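You operate a simulated robot arm through the tools that you are given. There is no shell and no other tool. Be economical: measure what you need, move in short steps, check, and stop when the job is done.

You are at the controls of a simulated robot arm. One attempt, no reset.

Task
Fill the can in the blue slider with 110 ml of water, then drop a valve cup into it.
Fine: slider in, green button once, slider out; take the valve cup from the short peg; orange switch off.
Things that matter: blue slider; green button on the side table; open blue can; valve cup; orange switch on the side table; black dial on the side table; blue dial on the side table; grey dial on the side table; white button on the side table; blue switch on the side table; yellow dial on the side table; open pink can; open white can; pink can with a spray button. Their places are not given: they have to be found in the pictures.

The check looks at the end state, three seconds after you hand in, the way a careful person would. Anything else that was tipped, shoved, dropped, spilled or broken makes it a failure.

Robot
A 7-joint arm with a two-finger parallel gripper, fixed in place. Base frame: the origin is at the foot of the arm, x ahead of it, y to its left, z up; the work surface is at about z = 0.905. Readings come in m, degrees, newtons and seconds.
With the tool pointing down near the work surface it reaches from about 0.24 to 0.68 m from the base axis. Its first joint turns from -66.0 to 66.0 degrees. Payload 2.4 kg.
The TCP is the grasp point between the finger pads, 0.03 m short of the fingertips. In the tool frame z runs along the fingers and y along their closing line. Largest opening 0.094 m; finger width 0.028, thickness 0.01; the body of the gripper, 0.05 by 0.096 m, starts 0.055 m behind the TCP.
Orientation is told as [roll, pitch, yaw] about the base's x, y, z axes, in that order, counted from this pose: with the fingers straight down and closing along the base's y, the tool's x points along the base's -x, its y along +y and its z along -z.

Tools
- The arm moves only by the tool move_arm. Its arguments are lists of equal length, an entry for each row: "angular": the turn, a rotation vector about the tool's x, y, z in degrees, a list of three; "xyz": the shift along the tool's x, y, z in m, a list of three; "gripper": the gripper command, from -1 (fully open) to 1 (shut), values between in proportion. In form: {"angular": [[rx, ry, rz], ...], "xyz": [[tx, ty, tz], ...], "gripper": [gripper, ...]}. A call has 1 to 8 rows; each row shifts and turns the commanded pose from where the row before left it, along the tool's axes as they then stand. A row lasts 0.2 s, in which the tool goes at most 0.05 m and 8.6 degrees; a call with a longer step from one row to the next is refused whole, and so is a gripper value outside its range. Where a pose cannot be reached the arm comes as near as it can. A force on the tool above 50 N (or 10 N above the force at the start of the call, whichever is more), or a blocked arm, ends the call early, and 0.2 s more pass. Each finger travels about 0.153 m/s and halts on what it meets, pressing with about 22 N; the grip force reading is that of the motor and also rises with nothing between the fingers. The clock runs only during rows and for 0.2 s after the last one: add rows that do not move to give the fingers time. It gives the time, the measured TCP pose, the force on the tool (base axes), the opening and the grip force at its end, in the units of the frame above (readings bear some noise).
- Cameras (640 x 400 px; columns grow to the right, rows downward): "scene" is fixed at [0.0317, 0.4645, 1.4499]; the picture's right is [-0.82, -0.57, 0.00], its down [-0.29, 0.42, -0.86] and it looks along [0.49, -0.71, -0.51] (base axes); focal length 340 px, centre (320, 200). "wrist" rides on the gripper at [0.076, 0.014, -0.102] in the tool frame; the picture's right is [-0.18, 0.98, 0.00], its down [-0.75, -0.14, -0.64] and it looks along [-0.63, -0.12, 0.77] (tool axes); focal length 243 px, centre (320, 200).
- get_image(camera): a new picture of that camera. The clock stands still meanwhile.
- measure_at(camera, pixels): for up to 12 pixels [column, row] of the newest picture of that camera ("zoom" is the newest enlarged one), the place [x, y, z] in the base frame of the surface seen there, good to about 0.002 m. The clock stands still meanwhile.
- close_up(camera, box): a new picture of the part [left, top, right, bottom] of that camera's present view, enlarged. The clock stands still meanwhile.
- finish_job(): hands the job in; it is judged then, once.

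Go step by step. Measure first, check grasps and placings, and put right what went wrong. The budget is 80 turns and 54 pictures, counting those below and the enlarged ones. Unless the task says otherwise, let go and move clear before handing in, and close with one line.

The tools are called after "Emit:" by a JSON object that holds its "api" and its "payload". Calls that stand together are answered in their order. move_arm: Moves the arm, as the interface text tells. Its arguments: {"type":"object","properties":{"angular":{"type":"array","items":{"type":"array","items":{"type":"number"}}},"xyz":{"type":"array","items":{"type":"array","items":{"type":"number"}}},"gripper":{"type":"array","items":{"type":"number"}}},"required":["angular","xyz","gripper"]} The other tools are called the same way: get_image (camera) takes a picture; measure_at (camera, pixels) gives the place of the surface under pixels of a picture; close_up (camera, box) takes an enlarged picture of a part of a camera's view; finish_job () hands the job in.

At the start:

```text
clock: 0.0
eef_pos: [0.3498, -0.1684, 1.2535]
tool_rot: [0.0, 0.1, 0.0]
force: [0.0, -0.3, 0.5]
gripper_width: 0.094
gripper_force: 0.0
```

scene: 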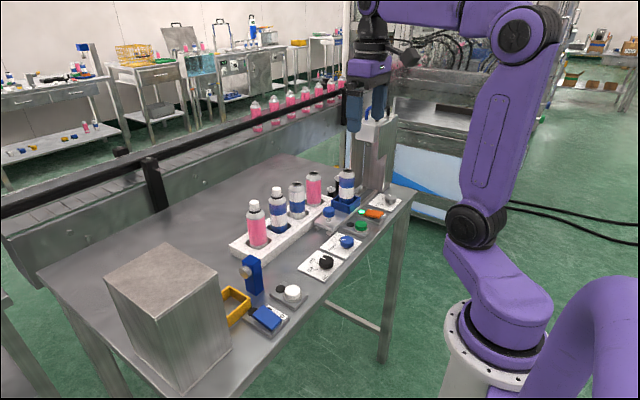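
wrist: 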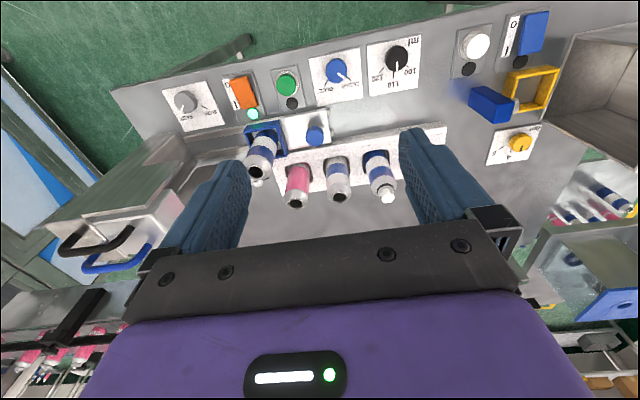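

The wrist view shows the panel: dials, orange switch (245,92), green button (287,84), the blue slider with a can at (262,150). I take enlarged pictures to read the details.

Emit:
{"api": "close_up", "payload": {"camera": "wrist", "box": [150, 20, 450, 210]}}

Emit:
{"api": "close_up", "payload": {"camera": "scene", "box": [220, 80, 420, 340]}}

Emit:
{"api": "close_up", "payload": {"camera": "wrist", "box": [430, 0, 640, 180]}}

```text
2.11 times, centred on (300, 115) of wrist
```

zoom: 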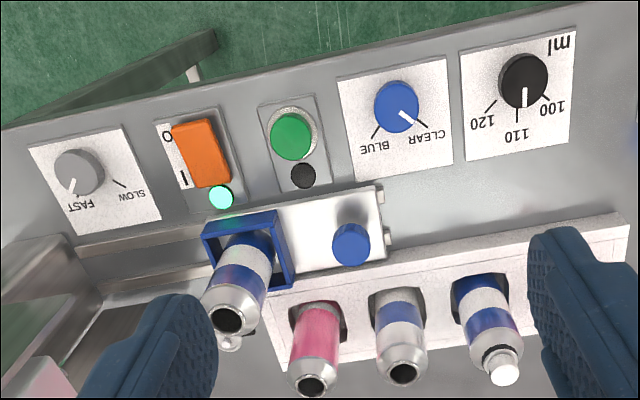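

```text
1.54 times, centred on (320, 210) of scene
```

zoom: 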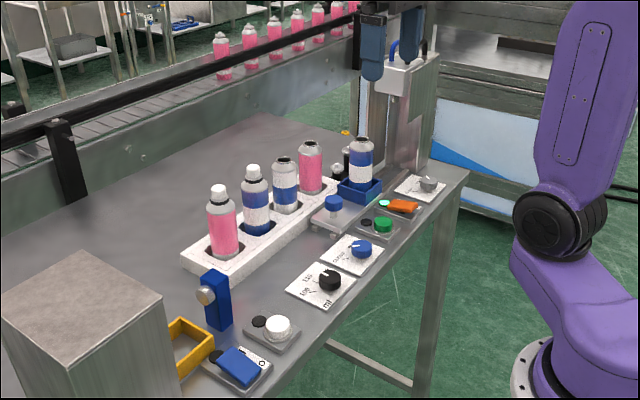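

```text
2.22 times, centred on (535, 90) of wrist
```

zoom: 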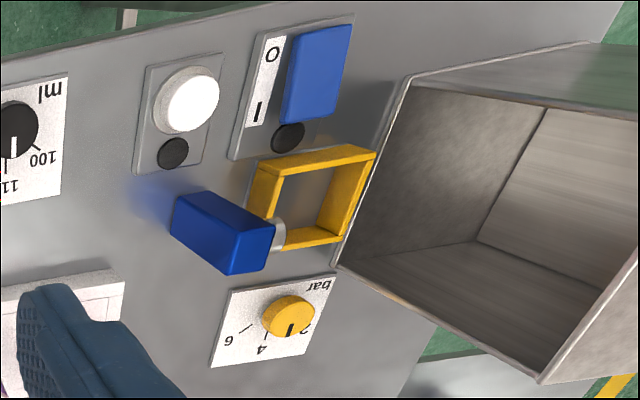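

The black dial's mark appears to be at 110 and the blue dial's at CLEAR; the orange switch lamp is lit. I take a fresh wrist picture and measure the main parts.

Emit:
{"api": "get_image", "payload": {"camera": "wrist"}}

Emit:
{"api": "measure_at", "payload": {"camera": "wrist", "pixels": [[186, 101], [247, 90], [287, 83], [336, 69], [397, 56], [315, 134], [257, 171], [262, 126], [475, 43], [490, 105], [299, 118], [296, 200]]}}

Emit:
{"api": "close_up", "payload": {"camera": "scene", "box": [290, 90, 420, 250]}}

Emit:
{"api": "measure_at", "payload": {"camera": "scene", "pixels": [[346, 172], [333, 190], [330, 213], [360, 228], [250, 270], [240, 270], [338, 132], [334, 201], [376, 130], [353, 110], [383, 190], [380, 120]]}}

```text
48 pictures are left
```

wrist: 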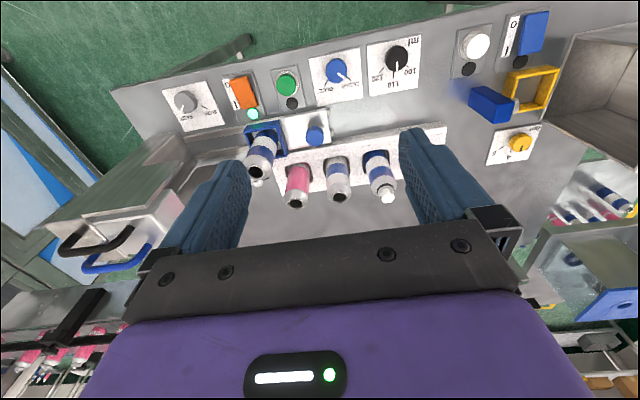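

```text
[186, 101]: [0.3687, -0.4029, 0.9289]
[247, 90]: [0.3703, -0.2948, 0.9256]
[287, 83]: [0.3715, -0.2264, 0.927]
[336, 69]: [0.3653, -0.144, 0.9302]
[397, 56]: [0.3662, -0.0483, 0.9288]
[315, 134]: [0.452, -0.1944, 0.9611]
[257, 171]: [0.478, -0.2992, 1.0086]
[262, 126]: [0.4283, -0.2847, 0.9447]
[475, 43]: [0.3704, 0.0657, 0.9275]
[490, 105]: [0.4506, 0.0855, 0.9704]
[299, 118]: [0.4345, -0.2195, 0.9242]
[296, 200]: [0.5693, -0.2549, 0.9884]
```

```text
2.50 times, centred on (355, 170) of scene
```

zoom: 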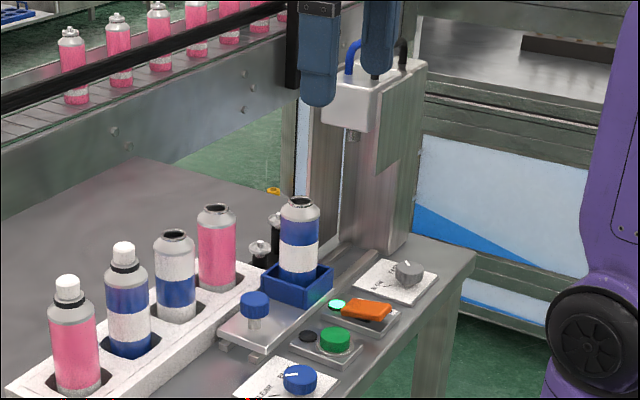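

```text
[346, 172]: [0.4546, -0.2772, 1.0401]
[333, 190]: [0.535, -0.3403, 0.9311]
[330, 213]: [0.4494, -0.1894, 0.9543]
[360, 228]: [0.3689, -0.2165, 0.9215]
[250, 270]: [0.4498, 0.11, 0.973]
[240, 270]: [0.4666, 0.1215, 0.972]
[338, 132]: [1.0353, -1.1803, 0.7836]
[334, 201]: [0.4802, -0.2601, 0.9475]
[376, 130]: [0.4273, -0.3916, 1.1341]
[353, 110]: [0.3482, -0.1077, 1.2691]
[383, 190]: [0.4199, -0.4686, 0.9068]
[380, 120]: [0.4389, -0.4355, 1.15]
```

The nozzle stands near (0.43,-0.40), the slider knob at (0.451,-0.192), and pegs near (0.535,-0.34) are half hidden behind the can (scene 333,190). I move the arm forward for a better wrist view of the pegs.

Emit:
{"api": "move_arm", "payload": {"angular": [[0, 0, 0], [0, 0, 0], [0, 0, 0], [0, 0, 0]], "xyz": [[-0.04, 0, 0], [-0.04, 0, 0], [-0.03, -0.02, 0], [0, 0, 0]], "gripper": [-1, -1, -1, -1]}}

Emit:
{"api": "get_image", "payload": {"camera": "wrist"}}

```text
clock: 1.0
eef_pos: [0.4606, -0.1883, 1.2521]
tool_rot: [0.0, 0.0, 0.0]
force: [-0.9, -0.4, 1.0]
gripper_width: 0.0939
gripper_force: 0.1
```

```text
46 pictures are left
```

wrist: 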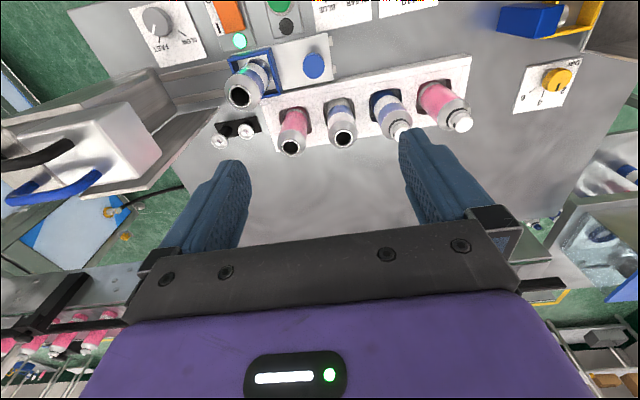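

The pegs are visible at (219,140) and (245,130). I enlarge them and measure.

Emit:
{"api": "close_up", "payload": {"camera": "wrist", "box": [190, 40, 350, 165]}}

Emit:
{"api": "measure_at", "payload": {"camera": "wrist", "pixels": [[219, 141], [245, 130], [313, 66], [240, 96], [234, 105], [231, 124], [285, 62], [240, 58], [276, 89], [228, 62], [312, 82], [302, 49]]}}

```text
3.20 times, centred on (270, 102) of wrist
```

zoom: 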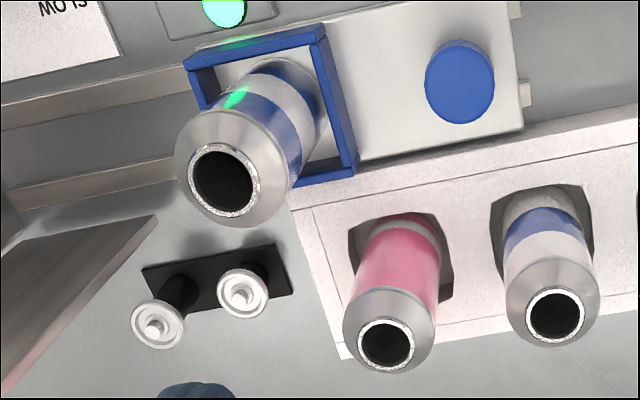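

```text
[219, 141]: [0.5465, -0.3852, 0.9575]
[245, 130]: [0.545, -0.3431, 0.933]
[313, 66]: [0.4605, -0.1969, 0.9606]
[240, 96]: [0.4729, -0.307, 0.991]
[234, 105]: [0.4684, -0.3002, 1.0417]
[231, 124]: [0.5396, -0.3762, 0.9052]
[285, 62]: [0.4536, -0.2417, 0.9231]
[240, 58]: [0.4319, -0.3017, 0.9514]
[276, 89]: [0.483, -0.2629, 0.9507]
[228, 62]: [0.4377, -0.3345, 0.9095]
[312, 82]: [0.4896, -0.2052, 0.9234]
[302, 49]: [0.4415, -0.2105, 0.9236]
```

Cups sit on two pegs: short one at (0.545,-0.343), tall one at (0.546,-0.385). I measure the filling head's extents to see how much room the hand has when pushing the slider in.

Emit:
{"api": "measure_at", "payload": {"camera": "wrist", "pixels": [[158, 154], [135, 108], [105, 168], [152, 130], [60, 115], [220, 133], [219, 149], [211, 141], [227, 141], [238, 134], [253, 129], [243, 137]]}}

Emit:
{"api": "close_up", "payload": {"camera": "scene", "box": [310, 80, 430, 230]}}

Emit:
{"api": "measure_at", "payload": {"camera": "zoom", "pixels": [[320, 95], [345, 150], [300, 110], [380, 120], [395, 75], [330, 250], [265, 310], [255, 270], [215, 390], [345, 240], [290, 300], [280, 180]]}}

```text
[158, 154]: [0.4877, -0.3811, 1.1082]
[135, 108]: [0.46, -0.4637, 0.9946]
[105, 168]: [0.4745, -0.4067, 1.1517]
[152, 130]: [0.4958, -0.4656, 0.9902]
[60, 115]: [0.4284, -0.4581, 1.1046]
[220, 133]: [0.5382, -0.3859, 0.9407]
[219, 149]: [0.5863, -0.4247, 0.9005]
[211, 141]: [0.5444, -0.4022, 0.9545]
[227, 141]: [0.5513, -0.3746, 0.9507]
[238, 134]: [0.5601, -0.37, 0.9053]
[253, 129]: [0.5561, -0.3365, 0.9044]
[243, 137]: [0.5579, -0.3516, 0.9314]
```

```text
2.67 times, centred on (370, 155) of scene
```

zoom: 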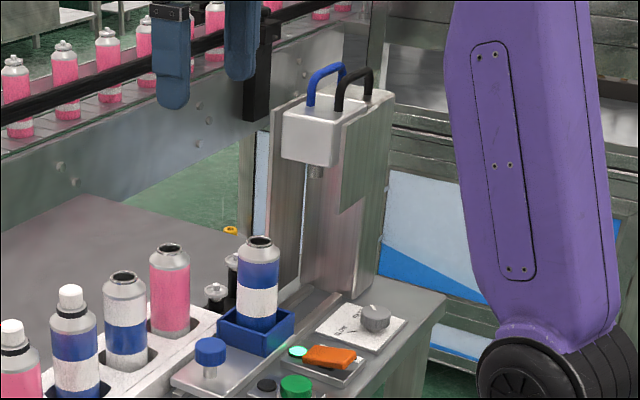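

```text
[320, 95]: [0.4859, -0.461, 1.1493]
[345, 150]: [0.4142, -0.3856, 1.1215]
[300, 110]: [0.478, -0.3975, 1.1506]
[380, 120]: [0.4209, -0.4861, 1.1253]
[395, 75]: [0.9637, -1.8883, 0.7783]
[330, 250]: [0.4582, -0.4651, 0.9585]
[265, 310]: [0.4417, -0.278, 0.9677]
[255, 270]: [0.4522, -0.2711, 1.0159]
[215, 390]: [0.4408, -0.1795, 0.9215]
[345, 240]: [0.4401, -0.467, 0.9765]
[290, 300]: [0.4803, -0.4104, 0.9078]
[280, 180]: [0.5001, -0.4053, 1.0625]
```

The head's front face is at y≈-0.38 and its bottom at z≈1.10, so I want the gripper narrow in y for the slider: I turn the tool 90° about its axis so it closes along x, camera on the +y side.

Emit:
{"api": "move_arm", "payload": {"angular": [[0, 0, 8.5], [0, 0, 8.5], [0, 0, 8.5], [0, 0, 8.5], [0, 0, 8.5], [0, 0, 8.5], [0, 0, 8.5], [0, 0, 8.5]], "xyz": [[0, 0, 0], [0, 0, 0], [0, 0, 0], [0, 0, 0], [0, 0, 0], [0, 0, 0], [0, 0, 0], [0, 0, 0]], "gripper": [-1, -1, -1, -1, -1, -1, -1, -1]}}

Emit:
{"api": "move_arm", "payload": {"angular": [[0, 0, 8.5], [0, 0, 8.5], [0, 0, 5], [0, 0, 0]], "xyz": [[0, 0, 0.03], [0, 0, 0.03], [0, 0, 0], [0, 0, 0]], "gripper": [-1, -1, -1, -1]}}

Emit:
{"api": "get_image", "payload": {"camera": "wrist"}}

```text
clock: 2.8
eef_pos: [0.4594, -0.1874, 1.2532]
tool_rot: [0.0, 0.0, -68.3]
force: [0.6, 0.2, -0.8]
gripper_width: 0.0941
gripper_force: 0.0
```

```text
clock: 3.8
eef_pos: [0.4595, -0.1885, 1.1921]
tool_rot: [0.1, 0.0, -90.1]
force: [-0.6, -0.2, 0.0]
gripper_width: 0.094
gripper_force: 0.0
```

```text
43 pictures are left
```

wrist: 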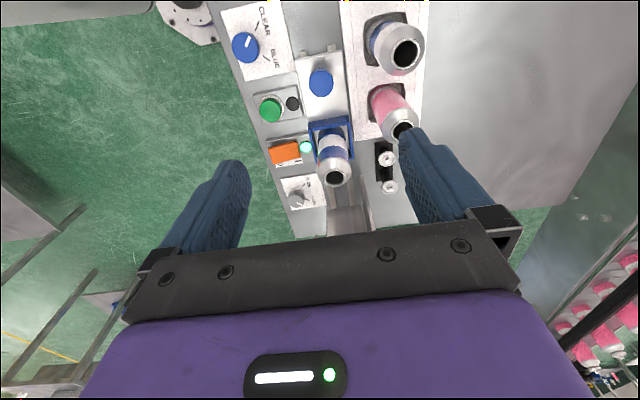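

Yaw is as wanted; knob at (321,82), slider can mouth (335,178), cups (387,158) and (390,187). I enlarge and measure.

Emit:
{"api": "close_up", "payload": {"camera": "wrist", "box": [290, 50, 430, 200]}}

Emit:
{"api": "measure_at", "payload": {"camera": "wrist", "pixels": [[321, 77], [310, 82], [331, 82], [321, 92], [387, 157], [390, 187], [327, 177], [345, 177], [335, 171], [335, 187], [404, 54], [400, 130]]}}

```text
2.67 times, centred on (360, 125) of wrist
```

zoom: 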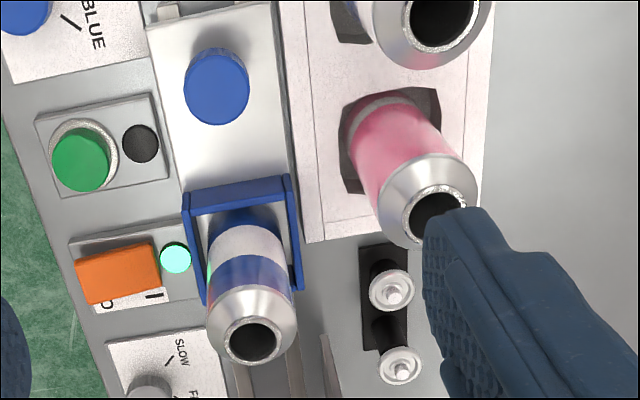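

```text
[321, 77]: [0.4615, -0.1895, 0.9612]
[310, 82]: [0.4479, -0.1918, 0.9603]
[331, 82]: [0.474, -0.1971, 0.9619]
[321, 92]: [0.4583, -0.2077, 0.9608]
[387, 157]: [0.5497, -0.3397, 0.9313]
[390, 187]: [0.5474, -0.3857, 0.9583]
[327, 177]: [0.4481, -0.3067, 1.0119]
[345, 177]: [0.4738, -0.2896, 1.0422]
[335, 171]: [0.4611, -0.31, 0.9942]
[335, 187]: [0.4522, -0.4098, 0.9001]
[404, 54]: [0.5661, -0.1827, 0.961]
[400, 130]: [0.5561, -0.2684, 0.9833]
```

The knob is about 27 mm wide, centred near (0.461,-0.195), top 0.961. I narrow the fingers to 50 mm and go down around it.

Emit:
{"api": "move_arm", "payload": {"angular": [[0, 0, 0], [0, 0, 0], [0, 0, 0], [0, 0, 0], [0, 0, 0], [0, 0, 0], [0, 0, 0]], "xyz": [[-0.0065, 0.0015, 0], [0, 0, 0.04], [0, 0, 0.045], [0, 0, 0.045], [0, 0, 0.045], [0, 0, 0.025], [0, 0, 0]], "gripper": [-0.06, -0.06, -0.06, -0.06, -0.06, -0.06, -0.06]}}

Emit:
{"api": "get_image", "payload": {"camera": "wrist"}}

Emit:
{"api": "close_up", "payload": {"camera": "scene", "box": [280, 80, 440, 260]}}

```text
clock: 5.4
eef_pos: [0.4612, -0.1946, 0.9931]
tool_rot: [0.1, 0.0, -90.0]
force: [0.4, 0.0, 0.7]
gripper_width: 0.0498
gripper_force: 0.0
```

```text
41 pictures are left
```

wrist: 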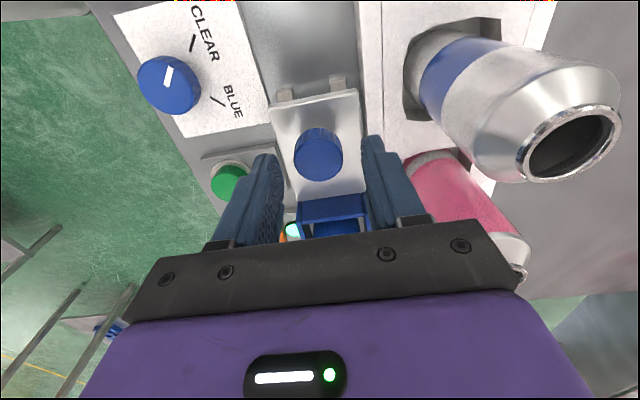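

```text
2.22 times, centred on (360, 170) of scene
```

zoom: 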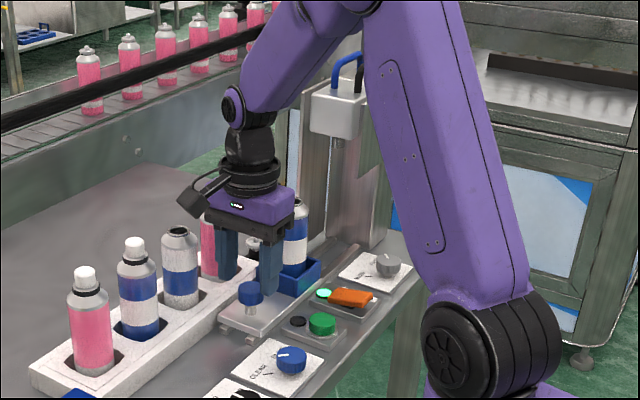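

The fingers straddle the knob (319,150 in the wrist view). I go down the last 31 mm and close.

Emit:
{"api": "move_arm", "payload": {"angular": [[0, 0, 0], [0, 0, 0], [0, 0, 0], [0, 0, 0]], "xyz": [[0, 0, 0.02], [0, 0, 0.012], [0, 0, 0], [0, 0, 0]], "gripper": [-0.06, -0.06, 1, 1]}}

```text
clock: 6.4
eef_pos: [0.4596, -0.1961, 0.9609]
tool_rot: [-0.2, 0.1, -90.2]
force: [-14.8, -5.7, 4.5]
gripper_width: 0.0312
gripper_force: 44.6
```

Gripped at 31 mm with a small side force. I push the slider in (−y) gently, easing x by 2 mm.

Emit:
{"api": "move_arm", "payload": {"angular": [[0, 0, 0], [0, 0, 0], [0, 0, 0], [0, 0, 0], [0, 0, 0]], "xyz": [[0, -0.002, 0], [-0.01, 0, 0], [-0.015, 0, 0], [-0.015, 0, 0], [0, 0, 0]], "gripper": [1, 1, 1, 1, 1]}}

Emit:
{"api": "close_up", "payload": {"camera": "scene", "box": [280, 80, 440, 260]}}

```text
clock: 7.6
eef_pos: [0.4598, -0.2347, 0.9604]
tool_rot: [0.1, 0.0, -90.1]
force: [-0.6, 0.5, -0.7]
gripper_width: 0.0309
gripper_force: 45.0
```

```text
2.22 times, centred on (360, 170) of scene
```

zoom: 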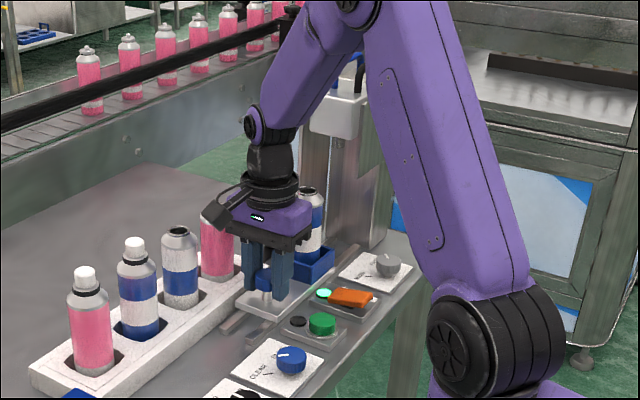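

The slider follows, with no force. I keep pushing in small steps until it meets its stop.

Emit:
{"api": "move_arm", "payload": {"angular": [[0, 0, 0], [0, 0, 0], [0, 0, 0], [0, 0, 0], [0, 0, 0]], "xyz": [[-0.015, 0, 0], [-0.015, 0, 0], [-0.015, 0, 0], [-0.01, 0, 0], [0, 0, 0]], "gripper": [1, 1, 1, 1, 1]}}

Emit:
{"api": "close_up", "payload": {"camera": "scene", "box": [280, 80, 440, 260]}}

```text
clock: 8.8
eef_pos: [0.4594, -0.2909, 0.9607]
tool_rot: [0.0, 0.0, -90.0]
force: [3.3, 0.4, -2.9]
gripper_width: 0.031
gripper_force: 44.9
```

```text
2.22 times, centred on (360, 170) of scene
```

zoom: 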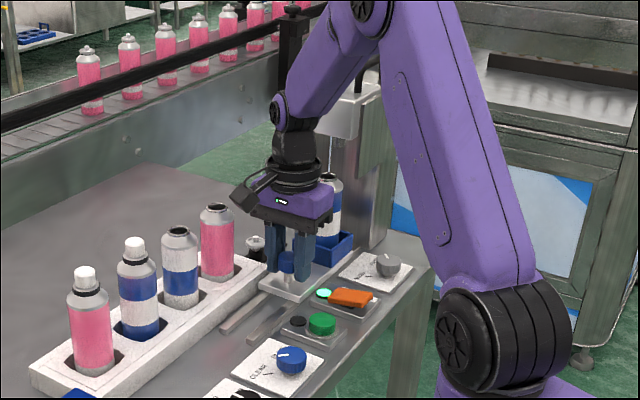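

Travel so far is 95 mm and the can is just short of the nozzle (zoom 345,165). I go on with small steps, watching the force.

Emit:
{"api": "move_arm", "payload": {"angular": [[0, 0, 0], [0, 0, 0], [0, 0, 0], [0, 0, 0]], "xyz": [[-0.007, 0, 0], [-0.006, 0, 0], [-0.006, 0, 0], [0, 0, 0]], "gripper": [1, 1, 1, 1]}}

Emit:
{"api": "close_up", "payload": {"camera": "scene", "box": [320, 100, 410, 220]}}

```text
clock: 9.8
eef_pos: [0.4596, -0.3086, 0.9612]
tool_rot: [0.0, 0.1, -90.0]
force: [2.0, 1.1, -2.5]
gripper_width: 0.0311
gripper_force: 44.6
```

```text
3.33 times, centred on (365, 160) of scene
```

zoom: 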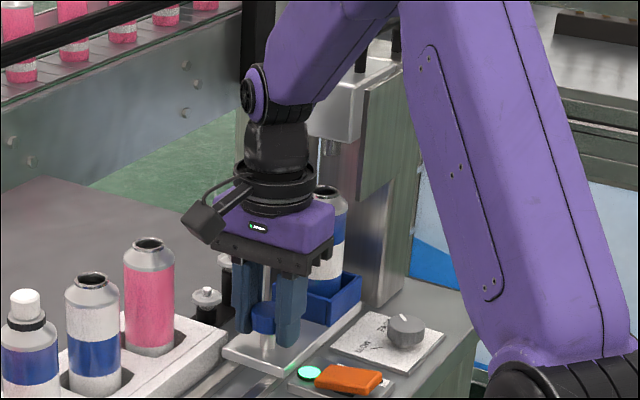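

The nozzle (327,145) is nearly above the mouth (328,190). I feel for the stop with a few more millimetres.

Emit:
{"api": "move_arm", "payload": {"angular": [[0, 0, 0], [0, 0, 0], [0, 0, 0], [0, 0, 0]], "xyz": [[-0.004, 0, 0], [-0.003, 0, 0], [-0.003, 0, 0], [0, 0, 0]], "gripper": [1, 1, 1, 1]}}

Emit:
{"api": "close_up", "payload": {"camera": "scene", "box": [320, 100, 410, 220]}}

```text
clock: 10.8
eef_pos: [0.4587, -0.3165, 0.9607]
tool_rot: [-0.2, 0.3, -89.9]
force: [-3.2, 17.7, 1.4]
gripper_width: 0.0312
gripper_force: 44.8
```

```text
3.33 times, centred on (365, 160) of scene
```

zoom: 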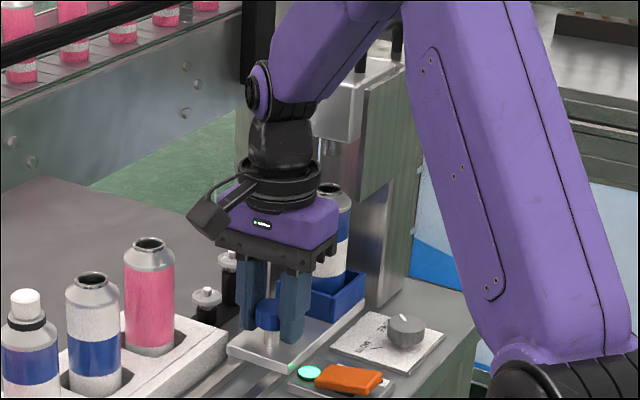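

The 17.7 N force in y shows the stop is reached after about 120 mm. I relieve the push, open to 50 mm, lift and back away in +y.

Emit:
{"api": "move_arm", "payload": {"angular": [[0, 0, 0], [0, 0, 0], [0, 0, 0], [0, 0, 0], [0, 0, 0], [0, 0, 0], [0, 0, 0], [0, 0, 0]], "xyz": [[0.002, 0, 0], [0, 0, 0], [0, 0, 0], [0, 0, -0.03], [0, 0, -0.04], [0.045, -0.01, -0.03], [0.045, -0.02, 0], [0, 0, 0]], "gripper": [1, -0.06, -0.06, -0.06, -0.06, -0.06, -0.06, -0.06]}}

Emit:
{"api": "close_up", "payload": {"camera": "scene", "box": [280, 80, 440, 260]}}

Emit:
{"api": "get_image", "payload": {"camera": "wrist"}}

```text
refused: row 6 steps farther than a row can; nothing moved
```

```text
2.22 times, centred on (360, 170) of scene
```

zoom: 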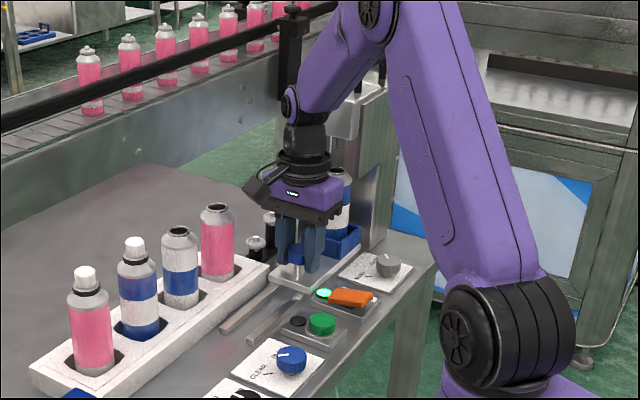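

```text
34 pictures are left
```

wrist: 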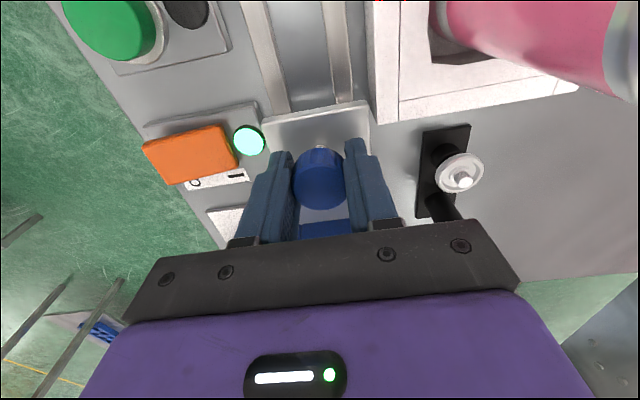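

The call was refused for too long a step; I redo it with shorter ones. The present wrist view also lets me measure the switch and the short-peg cup.

Emit:
{"api": "measure_at", "payload": {"camera": "wrist", "pixels": [[460, 172], [440, 172], [482, 170], [465, 181], [458, 155], [180, 157], [225, 148], [155, 150], [105, 28], [445, 150], [423, 210], [463, 133]]}}

Emit:
{"api": "move_arm", "payload": {"angular": [[0, 0, 0], [0, 0, 0], [0, 0, 0], [0, 0, 0], [0, 0, 0], [0, 0, 0], [0, 0, 0], [0, 0, 0]], "xyz": [[0.002, 0, 0], [0, 0, 0], [0, 0, 0], [0, 0, -0.03], [0, 0, -0.04], [0.035, -0.01, -0.03], [0.035, -0.03, 0], [0, 0, 0]], "gripper": [1, -0.06, -0.06, -0.06, -0.06, -0.06, 1, 1]}}

Emit:
{"api": "close_up", "payload": {"camera": "scene", "box": [280, 80, 440, 260]}}

Emit:
{"api": "get_image", "payload": {"camera": "wrist"}}

```text
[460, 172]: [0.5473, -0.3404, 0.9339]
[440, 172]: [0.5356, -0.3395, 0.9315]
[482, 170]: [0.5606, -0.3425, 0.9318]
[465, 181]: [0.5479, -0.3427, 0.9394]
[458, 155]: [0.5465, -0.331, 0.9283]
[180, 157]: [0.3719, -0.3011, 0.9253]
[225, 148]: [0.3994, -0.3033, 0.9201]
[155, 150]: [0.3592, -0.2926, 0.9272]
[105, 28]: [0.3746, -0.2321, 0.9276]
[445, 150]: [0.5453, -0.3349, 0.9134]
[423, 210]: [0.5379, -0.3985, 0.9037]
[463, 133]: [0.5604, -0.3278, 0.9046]
```

```text
clock: 12.6
eef_pos: [0.4186, -0.2469, 1.0621]
tool_rot: [0.0, 0.0, -90.1]
force: [0.7, 0.2, -0.6]
gripper_width: 0.0
gripper_force: 21.9
```

```text
2.22 times, centred on (360, 170) of scene
```

zoom: 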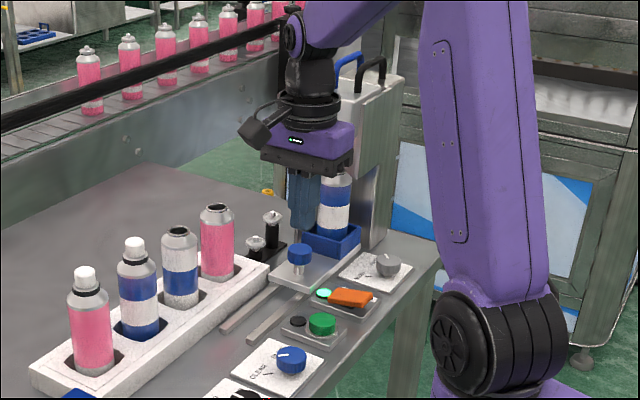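

```text
32 pictures are left
```

wrist: 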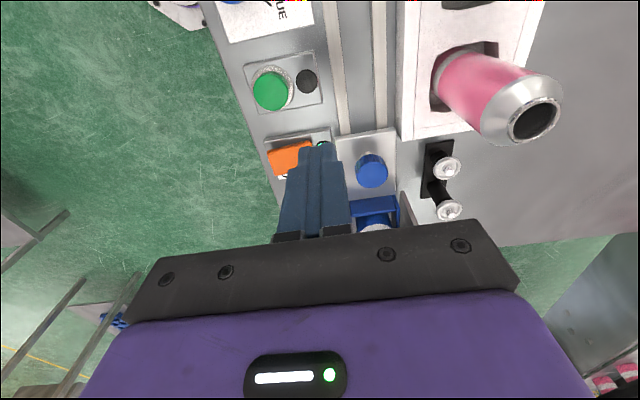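

The slider stays in and the can is under the nozzle. I measure the green button (270,90) exactly and check the can's position.

Emit:
{"api": "measure_at", "payload": {"camera": "wrist", "pixels": [[271, 91], [258, 90], [285, 91], [271, 77], [271, 105], [305, 80], [371, 168], [285, 160]]}}

```text
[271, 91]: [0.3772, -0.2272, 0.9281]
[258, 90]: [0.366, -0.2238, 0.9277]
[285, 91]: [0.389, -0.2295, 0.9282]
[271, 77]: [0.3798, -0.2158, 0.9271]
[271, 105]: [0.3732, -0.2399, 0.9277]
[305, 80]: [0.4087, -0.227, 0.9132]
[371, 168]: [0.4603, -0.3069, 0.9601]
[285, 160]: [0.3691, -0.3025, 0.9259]
```

Button centre is (0.377,-0.228), top 0.928. I move above it and stop with fingertips about 8 mm over it.

Emit:
{"api": "move_arm", "payload": {"angular": [[0, 0, 0], [0, 0, 0], [0, 0, 0], [0, 0, 0], [0, 0, 0]], "xyz": [[0.01, -0.021, 0], [0.009, -0.021, 0], [0, 0, 0.045], [0, 0, 0.045], [0, 0, 0.006]], "gripper": [1, 1, 1, 1, 1]}}

Emit:
{"api": "close_up", "payload": {"camera": "scene", "box": [280, 80, 440, 260]}}

```text
clock: 13.8
eef_pos: [0.3772, -0.2262, 0.9641]
tool_rot: [0.0, 0.0, -90.1]
force: [0.9, 0.1, 0.1]
gripper_width: 0.0
gripper_force: 22.0
```

```text
2.22 times, centred on (360, 170) of scene
```

zoom: 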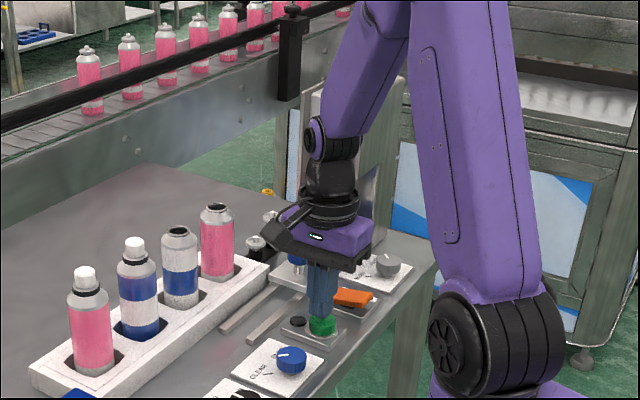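

The tip is over the button. I press down in small steps and come back up.

Emit:
{"api": "move_arm", "payload": {"angular": [[0, 0, 0], [0, 0, 0], [0, 0, 0], [0, 0, 0], [0, 0, 0], [0, 0, 0]], "xyz": [[0, 0, 0.004], [0, 0, 0.004], [0, 0, 0.003], [0, 0, 0.001], [0, 0, -0.02], [0, 0, -0.02]], "gripper": [1, 1, 1, 1, 1, 1]}}

Emit:
{"api": "get_image", "payload": {"camera": "wrist"}}

Emit:
{"api": "close_up", "payload": {"camera": "scene", "box": [280, 80, 440, 260]}}

```text
clock: 15.2
eef_pos: [0.3772, -0.2281, 0.9929]
tool_rot: [0.0, 0.0, -90.0]
force: [0.4, -1.0, -0.6]
gripper_width: 0.0
gripper_force: 21.8
```

```text
30 pictures are left
```

wrist: 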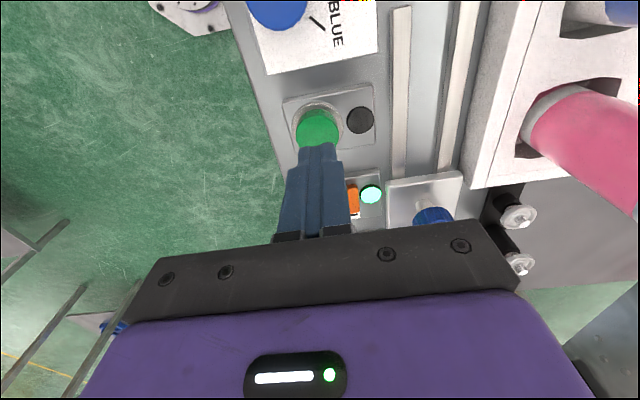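

```text
2.22 times, centred on (360, 170) of scene
```

zoom: 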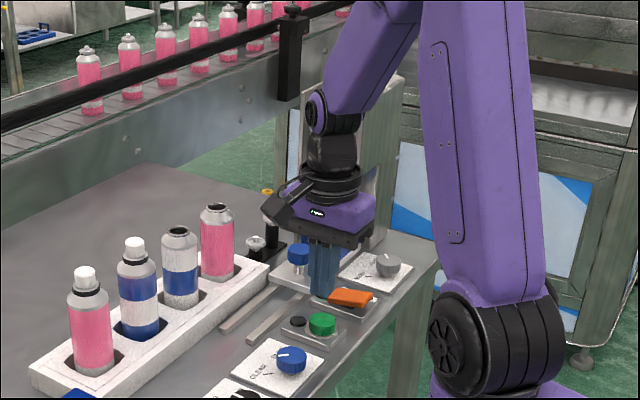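

The button's lamp (360,120) is dark and I can't tell whether it registered. I back off so that the scene camera sees the nozzle and can.

Emit:
{"api": "move_arm", "payload": {"angular": [[0, 0, 0], [0, 0, 0], [0, 0, 0]], "xyz": [[0.02, 0, -0.045], [0.045, 0, -0.02], [0.045, 0, 0]], "gripper": [1, 1, 1]}}

Emit:
{"api": "close_up", "payload": {"camera": "scene", "box": [320, 110, 410, 240]}}

Emit:
{"api": "get_image", "payload": {"camera": "wrist"}}

```text
clock: 16.0
eef_pos: [0.3776, -0.117, 1.0593]
tool_rot: [0.0, 0.1, -90.0]
force: [-0.6, -0.5, 0.3]
gripper_width: 0.0001
gripper_force: 21.9
```

```text
3.08 times, centred on (365, 175) of scene
```

zoom: 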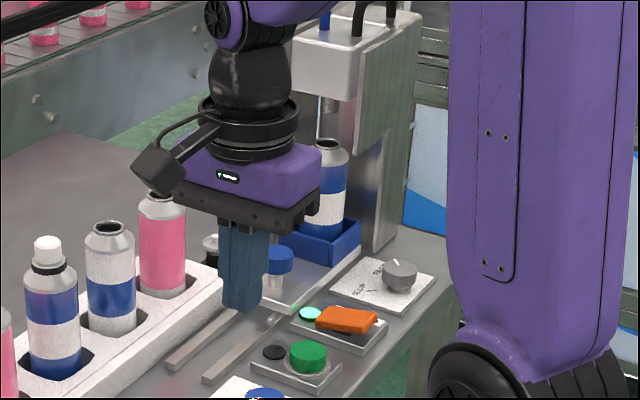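

```text
27 pictures are left
```

wrist: 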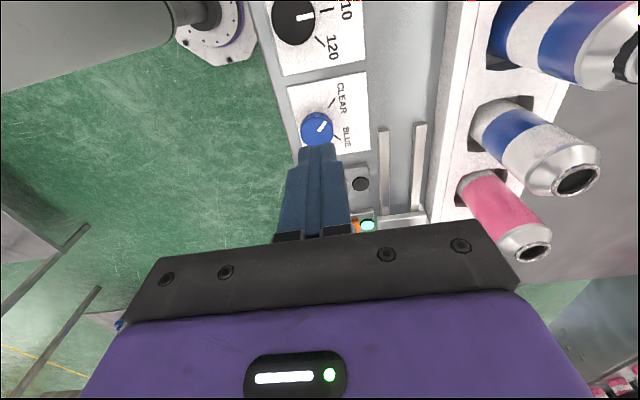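

No stream is visible at the nozzle (zoom 328,105). I wait a moment and look at it enlarged again.

Emit:
{"api": "move_arm", "payload": {"angular": [[0, 0, 0], [0, 0, 0], [0, 0, 0], [0, 0, 0], [0, 0, 0], [0, 0, 0]], "xyz": [[0.04, 0, 0], [0.01, 0, 0], [0, 0, 0], [0, 0, 0], [0, 0, 0], [0, 0, 0]], "gripper": [1, 1, 1, 1, 1, 1]}}

Emit:
{"api": "close_up", "payload": {"camera": "scene", "box": [345, 120, 405, 230]}}

```text
clock: 17.4
eef_pos: [0.3791, -0.0686, 1.0581]
tool_rot: [0.0, 0.0, -90.0]
force: [0.7, 0.8, -0.1]
gripper_width: 0.0
gripper_force: 22.0
```

```text
3.64 times, centred on (375, 175) of scene
```

zoom: 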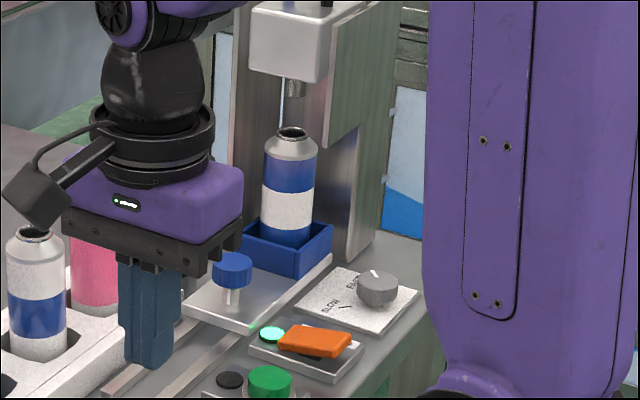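

No stream, lamp dark; either the dose is finished or the press didn't register. I will slide the can out and look inside before any second press; first back over the knob.

Emit:
{"api": "move_arm", "payload": {"angular": [[0, 0, 0], [0, 0, 0], [0, 0, 0], [0, 0, 0], [0, 0, 0], [0, 0, 0], [0, 0, 0], [0, 0, 0]], "xyz": [[-0.042, 0.02, 0], [-0.042, 0.02, 0], [-0.042, 0.02, 0], [-0.042, 0.02, 0], [-0.042, 0.001, 0], [-0.036, 0, 0.02], [0, 0, 0.04], [0, 0, 0]], "gripper": [-0.06, -0.06, -0.06, -0.06, -0.06, -0.06, -0.06, -0.06]}}

Emit:
{"api": "move_arm", "payload": {"angular": [[0, 0, 0], [0, 0, 0], [0, 0, 0], [0, 0, 0]], "xyz": [[0, 0, 0.025], [0, 0, 0.012], [0, 0, 0], [0, 0, 0]], "gripper": [-0.06, -0.06, 1, 1]}}

```text
clock: 19.2
eef_pos: [0.4593, -0.3138, 0.9976]
tool_rot: [0.0, 0.0, -90.0]
force: [0.0, -0.6, -0.4]
gripper_width: 0.0498
gripper_force: 0.2
```

```text
clock: 20.2
eef_pos: [0.46, -0.3138, 0.9613]
tool_rot: [0.1, -0.1, -90.0]
force: [5.0, -2.6, 0.8]
gripper_width: 0.0311
gripper_force: 44.5
```

Gripped again at 31 mm. I pull the slider out (+y) smoothly by 118 mm.

Emit:
{"api": "move_arm", "payload": {"angular": [[0, 0, 0], [0, 0, 0], [0, 0, 0], [0, 0, 0], [0, 0, 0], [0, 0, 0], [0, 0, 0], [0, 0, 0]], "xyz": [[0.008, 0, 0], [0.014, 0, 0], [0.017, 0, 0], [0.018, 0, 0], [0.018, 0, 0], [0.017, 0, 0], [0.014, 0, 0], [0.008, 0, 0]], "gripper": [1, 1, 1, 1, 1, 1, 1, 1]}}

Emit:
{"api": "move_arm", "payload": {"angular": [[0, 0, 0], [0, 0, 0], [0, 0, 0]], "xyz": [[0.003, 0, 0], [0.003, 0, 0], [0, 0, 0]], "gripper": [1, 1, 1]}}

```text
clock: 22.0
eef_pos: [0.4606, -0.2006, 0.9614]
tool_rot: [0.1, -0.1, -90.1]
force: [16.4, 0.7, 12.4]
gripper_width: 0.0311
gripper_force: 44.7
```

```text
clock: 22.8
eef_pos: [0.4597, -0.1963, 0.9621]
tool_rot: [0.3, -0.2, -90.1]
force: [19.5, -13.7, 5.1]
gripper_width: 0.0312
gripper_force: 45.3
```

The slider is back at its outer stop. I relax, release, lift, and shift so that the wrist camera looks almost straight down the can's mouth.

Emit:
{"api": "move_arm", "payload": {"angular": [[0, 0, 0], [0, 0, 0], [0, 0, 0], [0, 0, 0], [0, 0, 0], [0, 0, 0], [0, 0, 0], [0, 0, 0]], "xyz": [[-0.002, 0, 0], [0, 0, 0], [0, 0, -0.03], [0, 0, -0.045], [0, 0, -0.048], [0, 0, -0.048], [0, 0, -0.048], [0, 0, -0.048]], "gripper": [1, -0.06, -0.06, -0.06, -0.06, -0.06, -0.06, -0.06]}}

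Emit:
{"api": "move_arm", "payload": {"angular": [[0, 0, 0], [0, 0, 0], [0, 0, 0], [0, 0, 0], [0, 0, 0]], "xyz": [[0, 0, -0.048], [-0.045, 0, 0], [-0.045, -0.014, 0], [-0.03, 0, 0], [0, 0, 0]], "gripper": [-0.06, -0.06, -0.06, -0.06, -0.06]}}

Emit:
{"api": "get_image", "payload": {"camera": "wrist"}}

```text
clock: 24.6
eef_pos: [0.4594, -0.1956, 1.2289]
tool_rot: [0.0, 0.1, -90.0]
force: [0.2, -0.9, 0.7]
gripper_width: 0.0498
gripper_force: 0.1
```

```text
clock: 25.8
eef_pos: [0.445, -0.3159, 1.2746]
tool_rot: [0.0, 0.0, -89.8]
force: [-0.4, 0.3, -0.1]
gripper_width: 0.0498
gripper_force: 0.0
```

```text
25 pictures are left
```

wrist: 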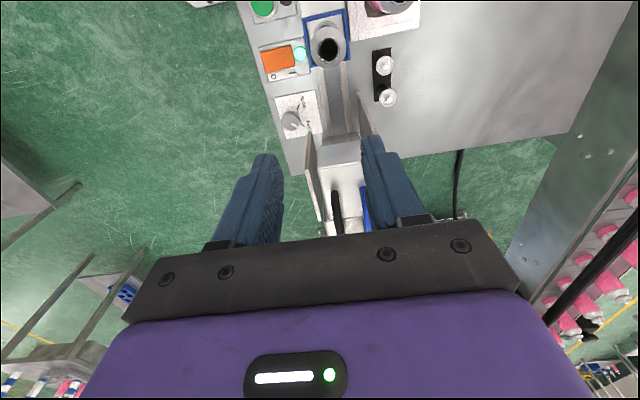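

Emit:
{"api": "close_up", "payload": {"camera": "wrist", "box": [290, 15, 410, 105]}}

Emit:
{"api": "measure_at", "payload": {"camera": "zoom", "pixels": [[200, 150], [208, 162], [200, 175], [190, 160], [212, 150], [180, 178], [230, 165], [200, 140]]}}

```text
4.44 times, centred on (350, 60) of wrist
```

zoom: 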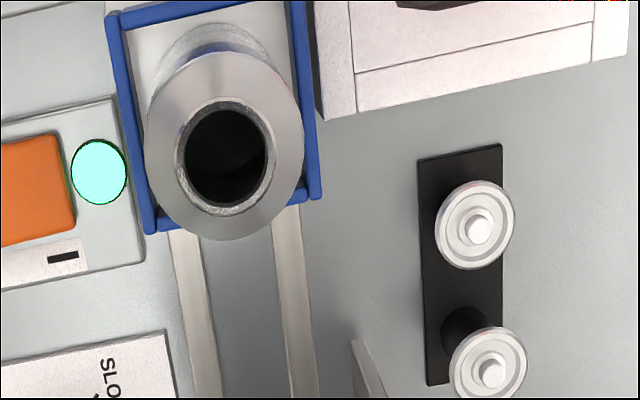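

```text
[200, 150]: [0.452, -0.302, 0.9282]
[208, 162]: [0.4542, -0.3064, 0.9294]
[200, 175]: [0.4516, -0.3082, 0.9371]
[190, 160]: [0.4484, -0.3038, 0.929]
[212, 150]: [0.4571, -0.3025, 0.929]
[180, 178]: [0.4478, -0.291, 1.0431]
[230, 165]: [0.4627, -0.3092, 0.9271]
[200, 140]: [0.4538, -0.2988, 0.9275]
```

Inside the can the surface measures z≈0.928, about the can's floor, suggesting it is empty. I zoom more to be sure.

Emit:
{"api": "close_up", "payload": {"camera": "wrist", "box": [312, 30, 348, 66]}}

Emit:
{"api": "measure_at", "payload": {"camera": "wrist", "pixels": [[394, 2], [390, 3], [264, 8], [264, 2], [309, 20], [306, 62], [345, 55], [325, 20], [385, 65]]}}

```text
11.11 times, centred on (330, 48) of wrist
```

zoom: 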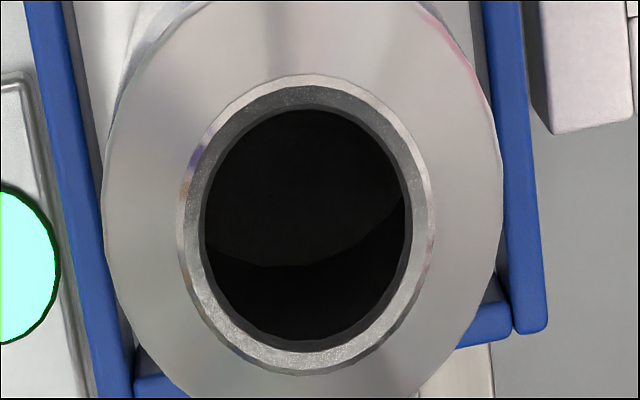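

```text
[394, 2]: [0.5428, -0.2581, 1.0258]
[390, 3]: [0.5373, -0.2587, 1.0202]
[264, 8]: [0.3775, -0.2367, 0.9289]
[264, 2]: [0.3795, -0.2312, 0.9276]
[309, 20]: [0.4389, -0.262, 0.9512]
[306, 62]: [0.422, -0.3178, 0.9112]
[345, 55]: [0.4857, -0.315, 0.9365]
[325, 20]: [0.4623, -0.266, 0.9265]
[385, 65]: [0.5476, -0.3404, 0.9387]
```

The floor edge is plainly visible: the can is still empty, so the press did not register. I go back to the knob, slide in again and will press deeper.

Emit:
{"api": "move_arm", "payload": {"angular": [[0, 0, 0], [0, 0, 0], [0, 0, 0], [0, 0, 0], [0, 0, 0], [0, 0, 0], [0, 0, 0], [0, 0, 0]], "xyz": [[0.045, 0.015, 0], [0.045, 0, 0], [0.031, 0, 0.03], [0, 0, 0.048], [0, 0, 0.048], [0, 0, 0.048], [0, 0, 0.048], [0, 0, 0.048]], "gripper": [-0.06, -0.06, -0.06, -0.06, -0.06, -0.06, -0.06, -0.06]}}

Emit:
{"api": "move_arm", "payload": {"angular": [[0, 0, 0], [0, 0, 0], [0, 0, 0], [0, 0, 0]], "xyz": [[0, 0, 0.03], [0, 0, 0.012], [0, 0, 0], [0, 0, 0]], "gripper": [-0.06, -0.06, 1, 1]}}

```text
clock: 27.6
eef_pos: [0.4592, -0.1947, 1.0055]
tool_rot: [0.0, 0.1, -89.9]
force: [-0.5, 0.3, -0.5]
gripper_width: 0.05
gripper_force: 0.1
```

```text
clock: 28.6
eef_pos: [0.4586, -0.1941, 0.9645]
tool_rot: [0.0, 0.0, -90.0]
force: [4.0, 0.0, -2.9]
gripper_width: 0.0313
gripper_force: 44.9
```

Gripped. I push in by 122 mm to the stop again.

Emit:
{"api": "move_arm", "payload": {"angular": [[0, 0, 0], [0, 0, 0], [0, 0, 0], [0, 0, 0], [0, 0, 0], [0, 0, 0], [0, 0, 0], [0, 0, 0]], "xyz": [[-0.008, 0, 0], [-0.014, 0, 0], [-0.017, 0, 0], [-0.018, 0, 0], [-0.018, 0, 0], [-0.017, 0, 0], [-0.014, 0, 0], [-0.008, 0, 0]], "gripper": [1, 1, 1, 1, 1, 1, 1, 1]}}

Emit:
{"api": "move_arm", "payload": {"angular": [[0, 0, 0], [0, 0, 0], [0, 0, 0], [0, 0, 0]], "xyz": [[-0.004, 0, 0], [-0.004, 0, 0], [-0.003, 0, 0], [0, 0, 0]], "gripper": [1, 1, 1, 1]}}

```text
clock: 30.4
eef_pos: [0.4596, -0.3104, 0.9638]
tool_rot: [0.0, 0.0, -90.0]
force: [14.0, 1.1, -11.1]
gripper_width: 0.0311
gripper_force: 45.4
```

```text
clock: 31.4
eef_pos: [0.4595, -0.3155, 0.9629]
tool_rot: [-0.3, 0.4, -89.8]
force: [-2.5, 30.8, 7.8]
gripper_width: 0.0312
gripper_force: 45.1
```

At the stop (30.8 N). I relax, release, lift and go above the green button.

Emit:
{"api": "move_arm", "payload": {"angular": [[0, 0, 0], [0, 0, 0], [0, 0, 0], [0, 0, 0], [0, 0, 0], [0, 0, 0], [0, 0, 0], [0, 0, 0]], "xyz": [[0.004, 0, 0], [0, 0, 0], [0, 0, 0], [0, 0, -0.03], [0, 0, -0.04], [0.035, -0.01, -0.03], [0.035, -0.03, 0], [0, 0, 0]], "gripper": [1, -0.06, -0.06, -0.06, -0.06, -0.06, 1, 1]}}

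Emit:
{"api": "move_arm", "payload": {"angular": [[0, 0, 0], [0, 0, 0], [0, 0, 0], [0, 0, 0], [0, 0, 0]], "xyz": [[0.009, -0.021, 0], [0.008, -0.021, 0], [0, 0, 0.045], [0, 0, 0.045], [0, 0, 0]], "gripper": [1, 1, 1, 1, 1]}}

Emit:
{"api": "close_up", "payload": {"camera": "scene", "box": [320, 110, 410, 240]}}

```text
clock: 33.2
eef_pos: [0.4195, -0.2462, 1.0639]
tool_rot: [0.0, 0.0, -90.1]
force: [0.3, -0.1, 1.0]
gripper_width: 0.0002
gripper_force: 22.0
```

```text
clock: 34.4
eef_pos: [0.3762, -0.229, 0.9736]
tool_rot: [0.0, 0.0, -90.0]
force: [-0.6, 0.5, 0.2]
gripper_width: 0.0001
gripper_force: 21.1
```

```text
3.08 times, centred on (365, 175) of scene
```

zoom: 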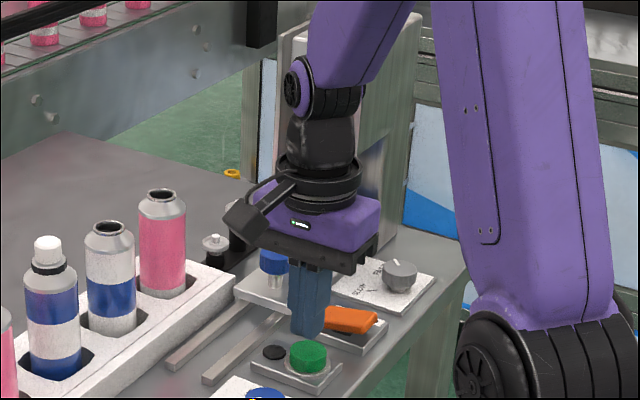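

Tip is about 15 mm over the button. I go down 18 mm and read the force.

Emit:
{"api": "move_arm", "payload": {"angular": [[0, 0, 0], [0, 0, 0], [0, 0, 0]], "xyz": [[0, 0, 0.01], [0, 0, 0.008], [0, 0, 0]], "gripper": [1, 1, 1]}}

```text
clock: 35.2
eef_pos: [0.3785, -0.2293, 0.9556]
tool_rot: [0.0, 0.0, -90.0]
force: [1.3, -0.2, 2.1]
gripper_width: 0.0002
gripper_force: 22.2
```

Only 2 N at tip z≈0.926. I go on down in 2 mm steps.

Emit:
{"api": "move_arm", "payload": {"angular": [[0, 0, 0], [0, 0, 0], [0, 0, 0], [0, 0, 0]], "xyz": [[0, 0, 0.002], [0, 0, 0.002], [0, 0, 0.001], [0, 0, 0]], "gripper": [1, 1, 1, 1]}}

Emit:
{"api": "get_image", "payload": {"camera": "wrist"}}

```text
clock: 36.2
eef_pos: [0.3764, -0.2288, 0.951]
tool_rot: [0.0, 0.0, -90.0]
force: [-0.1, 0.8, 1.7]
gripper_width: 0.0001
gripper_force: 21.8
```

```text
21 pictures are left
```

wrist: 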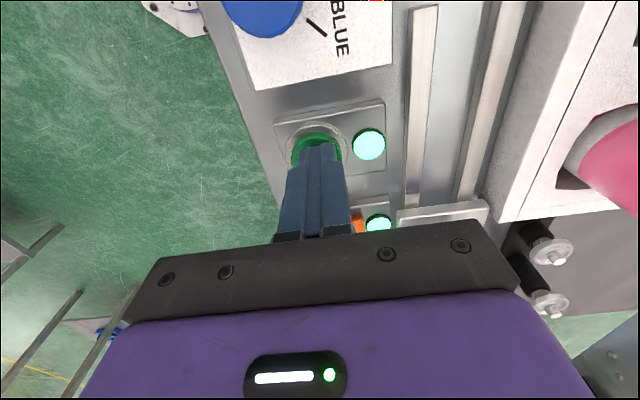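

The button lamp (369,145) is now lit: the press registered. I lift off at once and back off to watch the nozzle.

Emit:
{"api": "move_arm", "payload": {"angular": [[0, 0, 0], [0, 0, 0], [0, 0, 0], [0, 0, 0], [0, 0, 0]], "xyz": [[0, 0, -0.03], [0, 0, -0.045], [0.03, 0, -0.03], [0.045, 0, 0], [0.045, 0, 0]], "gripper": [1, 1, 1, 1, 1]}}

Emit:
{"api": "close_up", "payload": {"camera": "scene", "box": [345, 120, 405, 230]}}

```text
clock: 37.4
eef_pos: [0.3765, -0.108, 1.0574]
tool_rot: [0.0, 0.1, -90.1]
force: [-1.1, -0.3, -0.8]
gripper_width: 0.0
gripper_force: 21.5
```

```text
3.64 times, centred on (375, 175) of scene
```

zoom: 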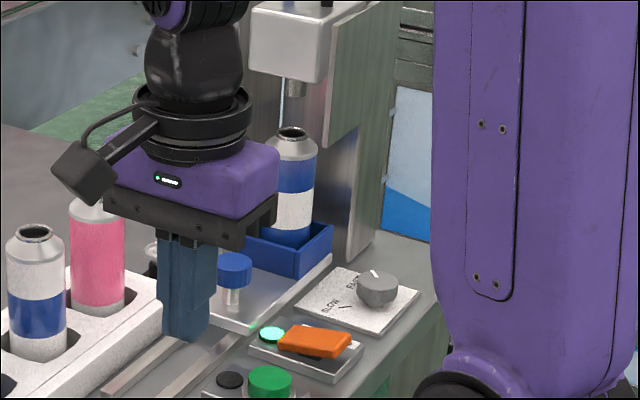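

The lamp is off again and no stream shows; either the quick dose is over or the lamp only shows the press. I wait a little, going back to the knob, before sliding out to look.

Emit:
{"api": "move_arm", "payload": {"angular": [[0, 0, 0], [0, 0, 0], [0, 0, 0], [0, 0, 0], [0, 0, 0], [0, 0, 0], [0, 0, 0], [0, 0, 0]], "xyz": [[-0.034, 0.02, 0], [-0.034, 0.02, 0], [-0.034, 0.02, 0], [-0.034, 0.02, 0], [-0.035, 0.003, 0], [-0.035, 0, 0.02], [0, 0, 0.04], [0, 0, 0]], "gripper": [-0.06, -0.06, -0.06, -0.06, -0.06, -0.06, -0.06, -0.06]}}

Emit:
{"api": "close_up", "payload": {"camera": "scene", "box": [320, 110, 410, 240]}}

```text
clock: 39.2
eef_pos: [0.4613, -0.3146, 0.995]
tool_rot: [0.0, -0.1, -90.0]
force: [0.4, 0.3, -0.3]
gripper_width: 0.0497
gripper_force: 0.1
```

```text
3.08 times, centred on (365, 175) of scene
```

zoom: 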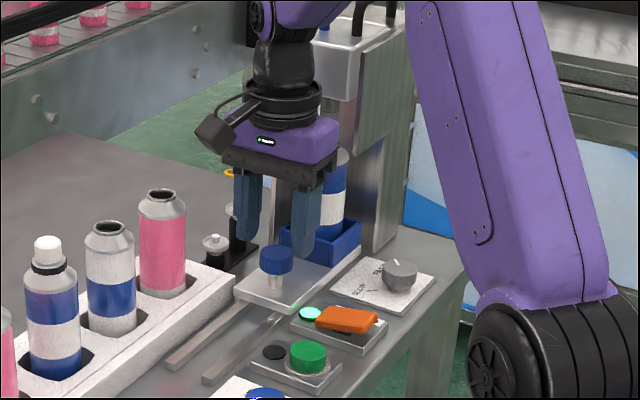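

The fingers straddle the knob. I grip it and pull the slider out gently.

Emit:
{"api": "move_arm", "payload": {"angular": [[0, 0, 0], [0, 0, 0], [0, 0, 0], [0, 0, 0]], "xyz": [[0, 0, 0.022], [0, 0, 0.01], [0, 0, 0], [0, 0, 0]], "gripper": [-0.06, -0.06, 1, 1]}}

Emit:
{"api": "move_arm", "payload": {"angular": [[0, 0, 0], [0, 0, 0], [0, 0, 0], [0, 0, 0], [0, 0, 0], [0, 0, 0], [0, 0, 0], [0, 0, 0]], "xyz": [[0.008, 0, 0], [0.014, 0, 0], [0.017, 0, 0], [0.018, 0, 0], [0.018, 0, 0], [0.017, 0, 0], [0.014, 0, 0], [0.008, 0, 0]], "gripper": [1, 1, 1, 1, 1, 1, 1, 1]}}

Emit:
{"api": "move_arm", "payload": {"angular": [[0, 0, 0], [0, 0, 0], [0, 0, 0], [0, 0, 0]], "xyz": [[0.003, 0, 0], [0.003, 0, 0], [0.001, 0, 0], [0, 0, 0]], "gripper": [1, 1, 1, 1]}}

```text
clock: 40.2
eef_pos: [0.4594, -0.3151, 0.9631]
tool_rot: [0.0, 0.0, -90.0]
force: [-5.3, 0.3, 3.8]
gripper_width: 0.0314
gripper_force: 45.1
```

```text
clock: 42.0
eef_pos: [0.4602, -0.2002, 0.9654]
tool_rot: [-0.2, 0.1, -89.9]
force: [-13.5, 0.3, -1.1]
gripper_width: 0.0313
gripper_force: 45.0
```

```text
clock: 43.0
eef_pos: [0.4591, -0.1954, 0.9642]
tool_rot: [0.0, 0.0, -90.2]
force: [-12.3, -8.7, 2.0]
gripper_width: 0.0311
gripper_force: 44.6
```

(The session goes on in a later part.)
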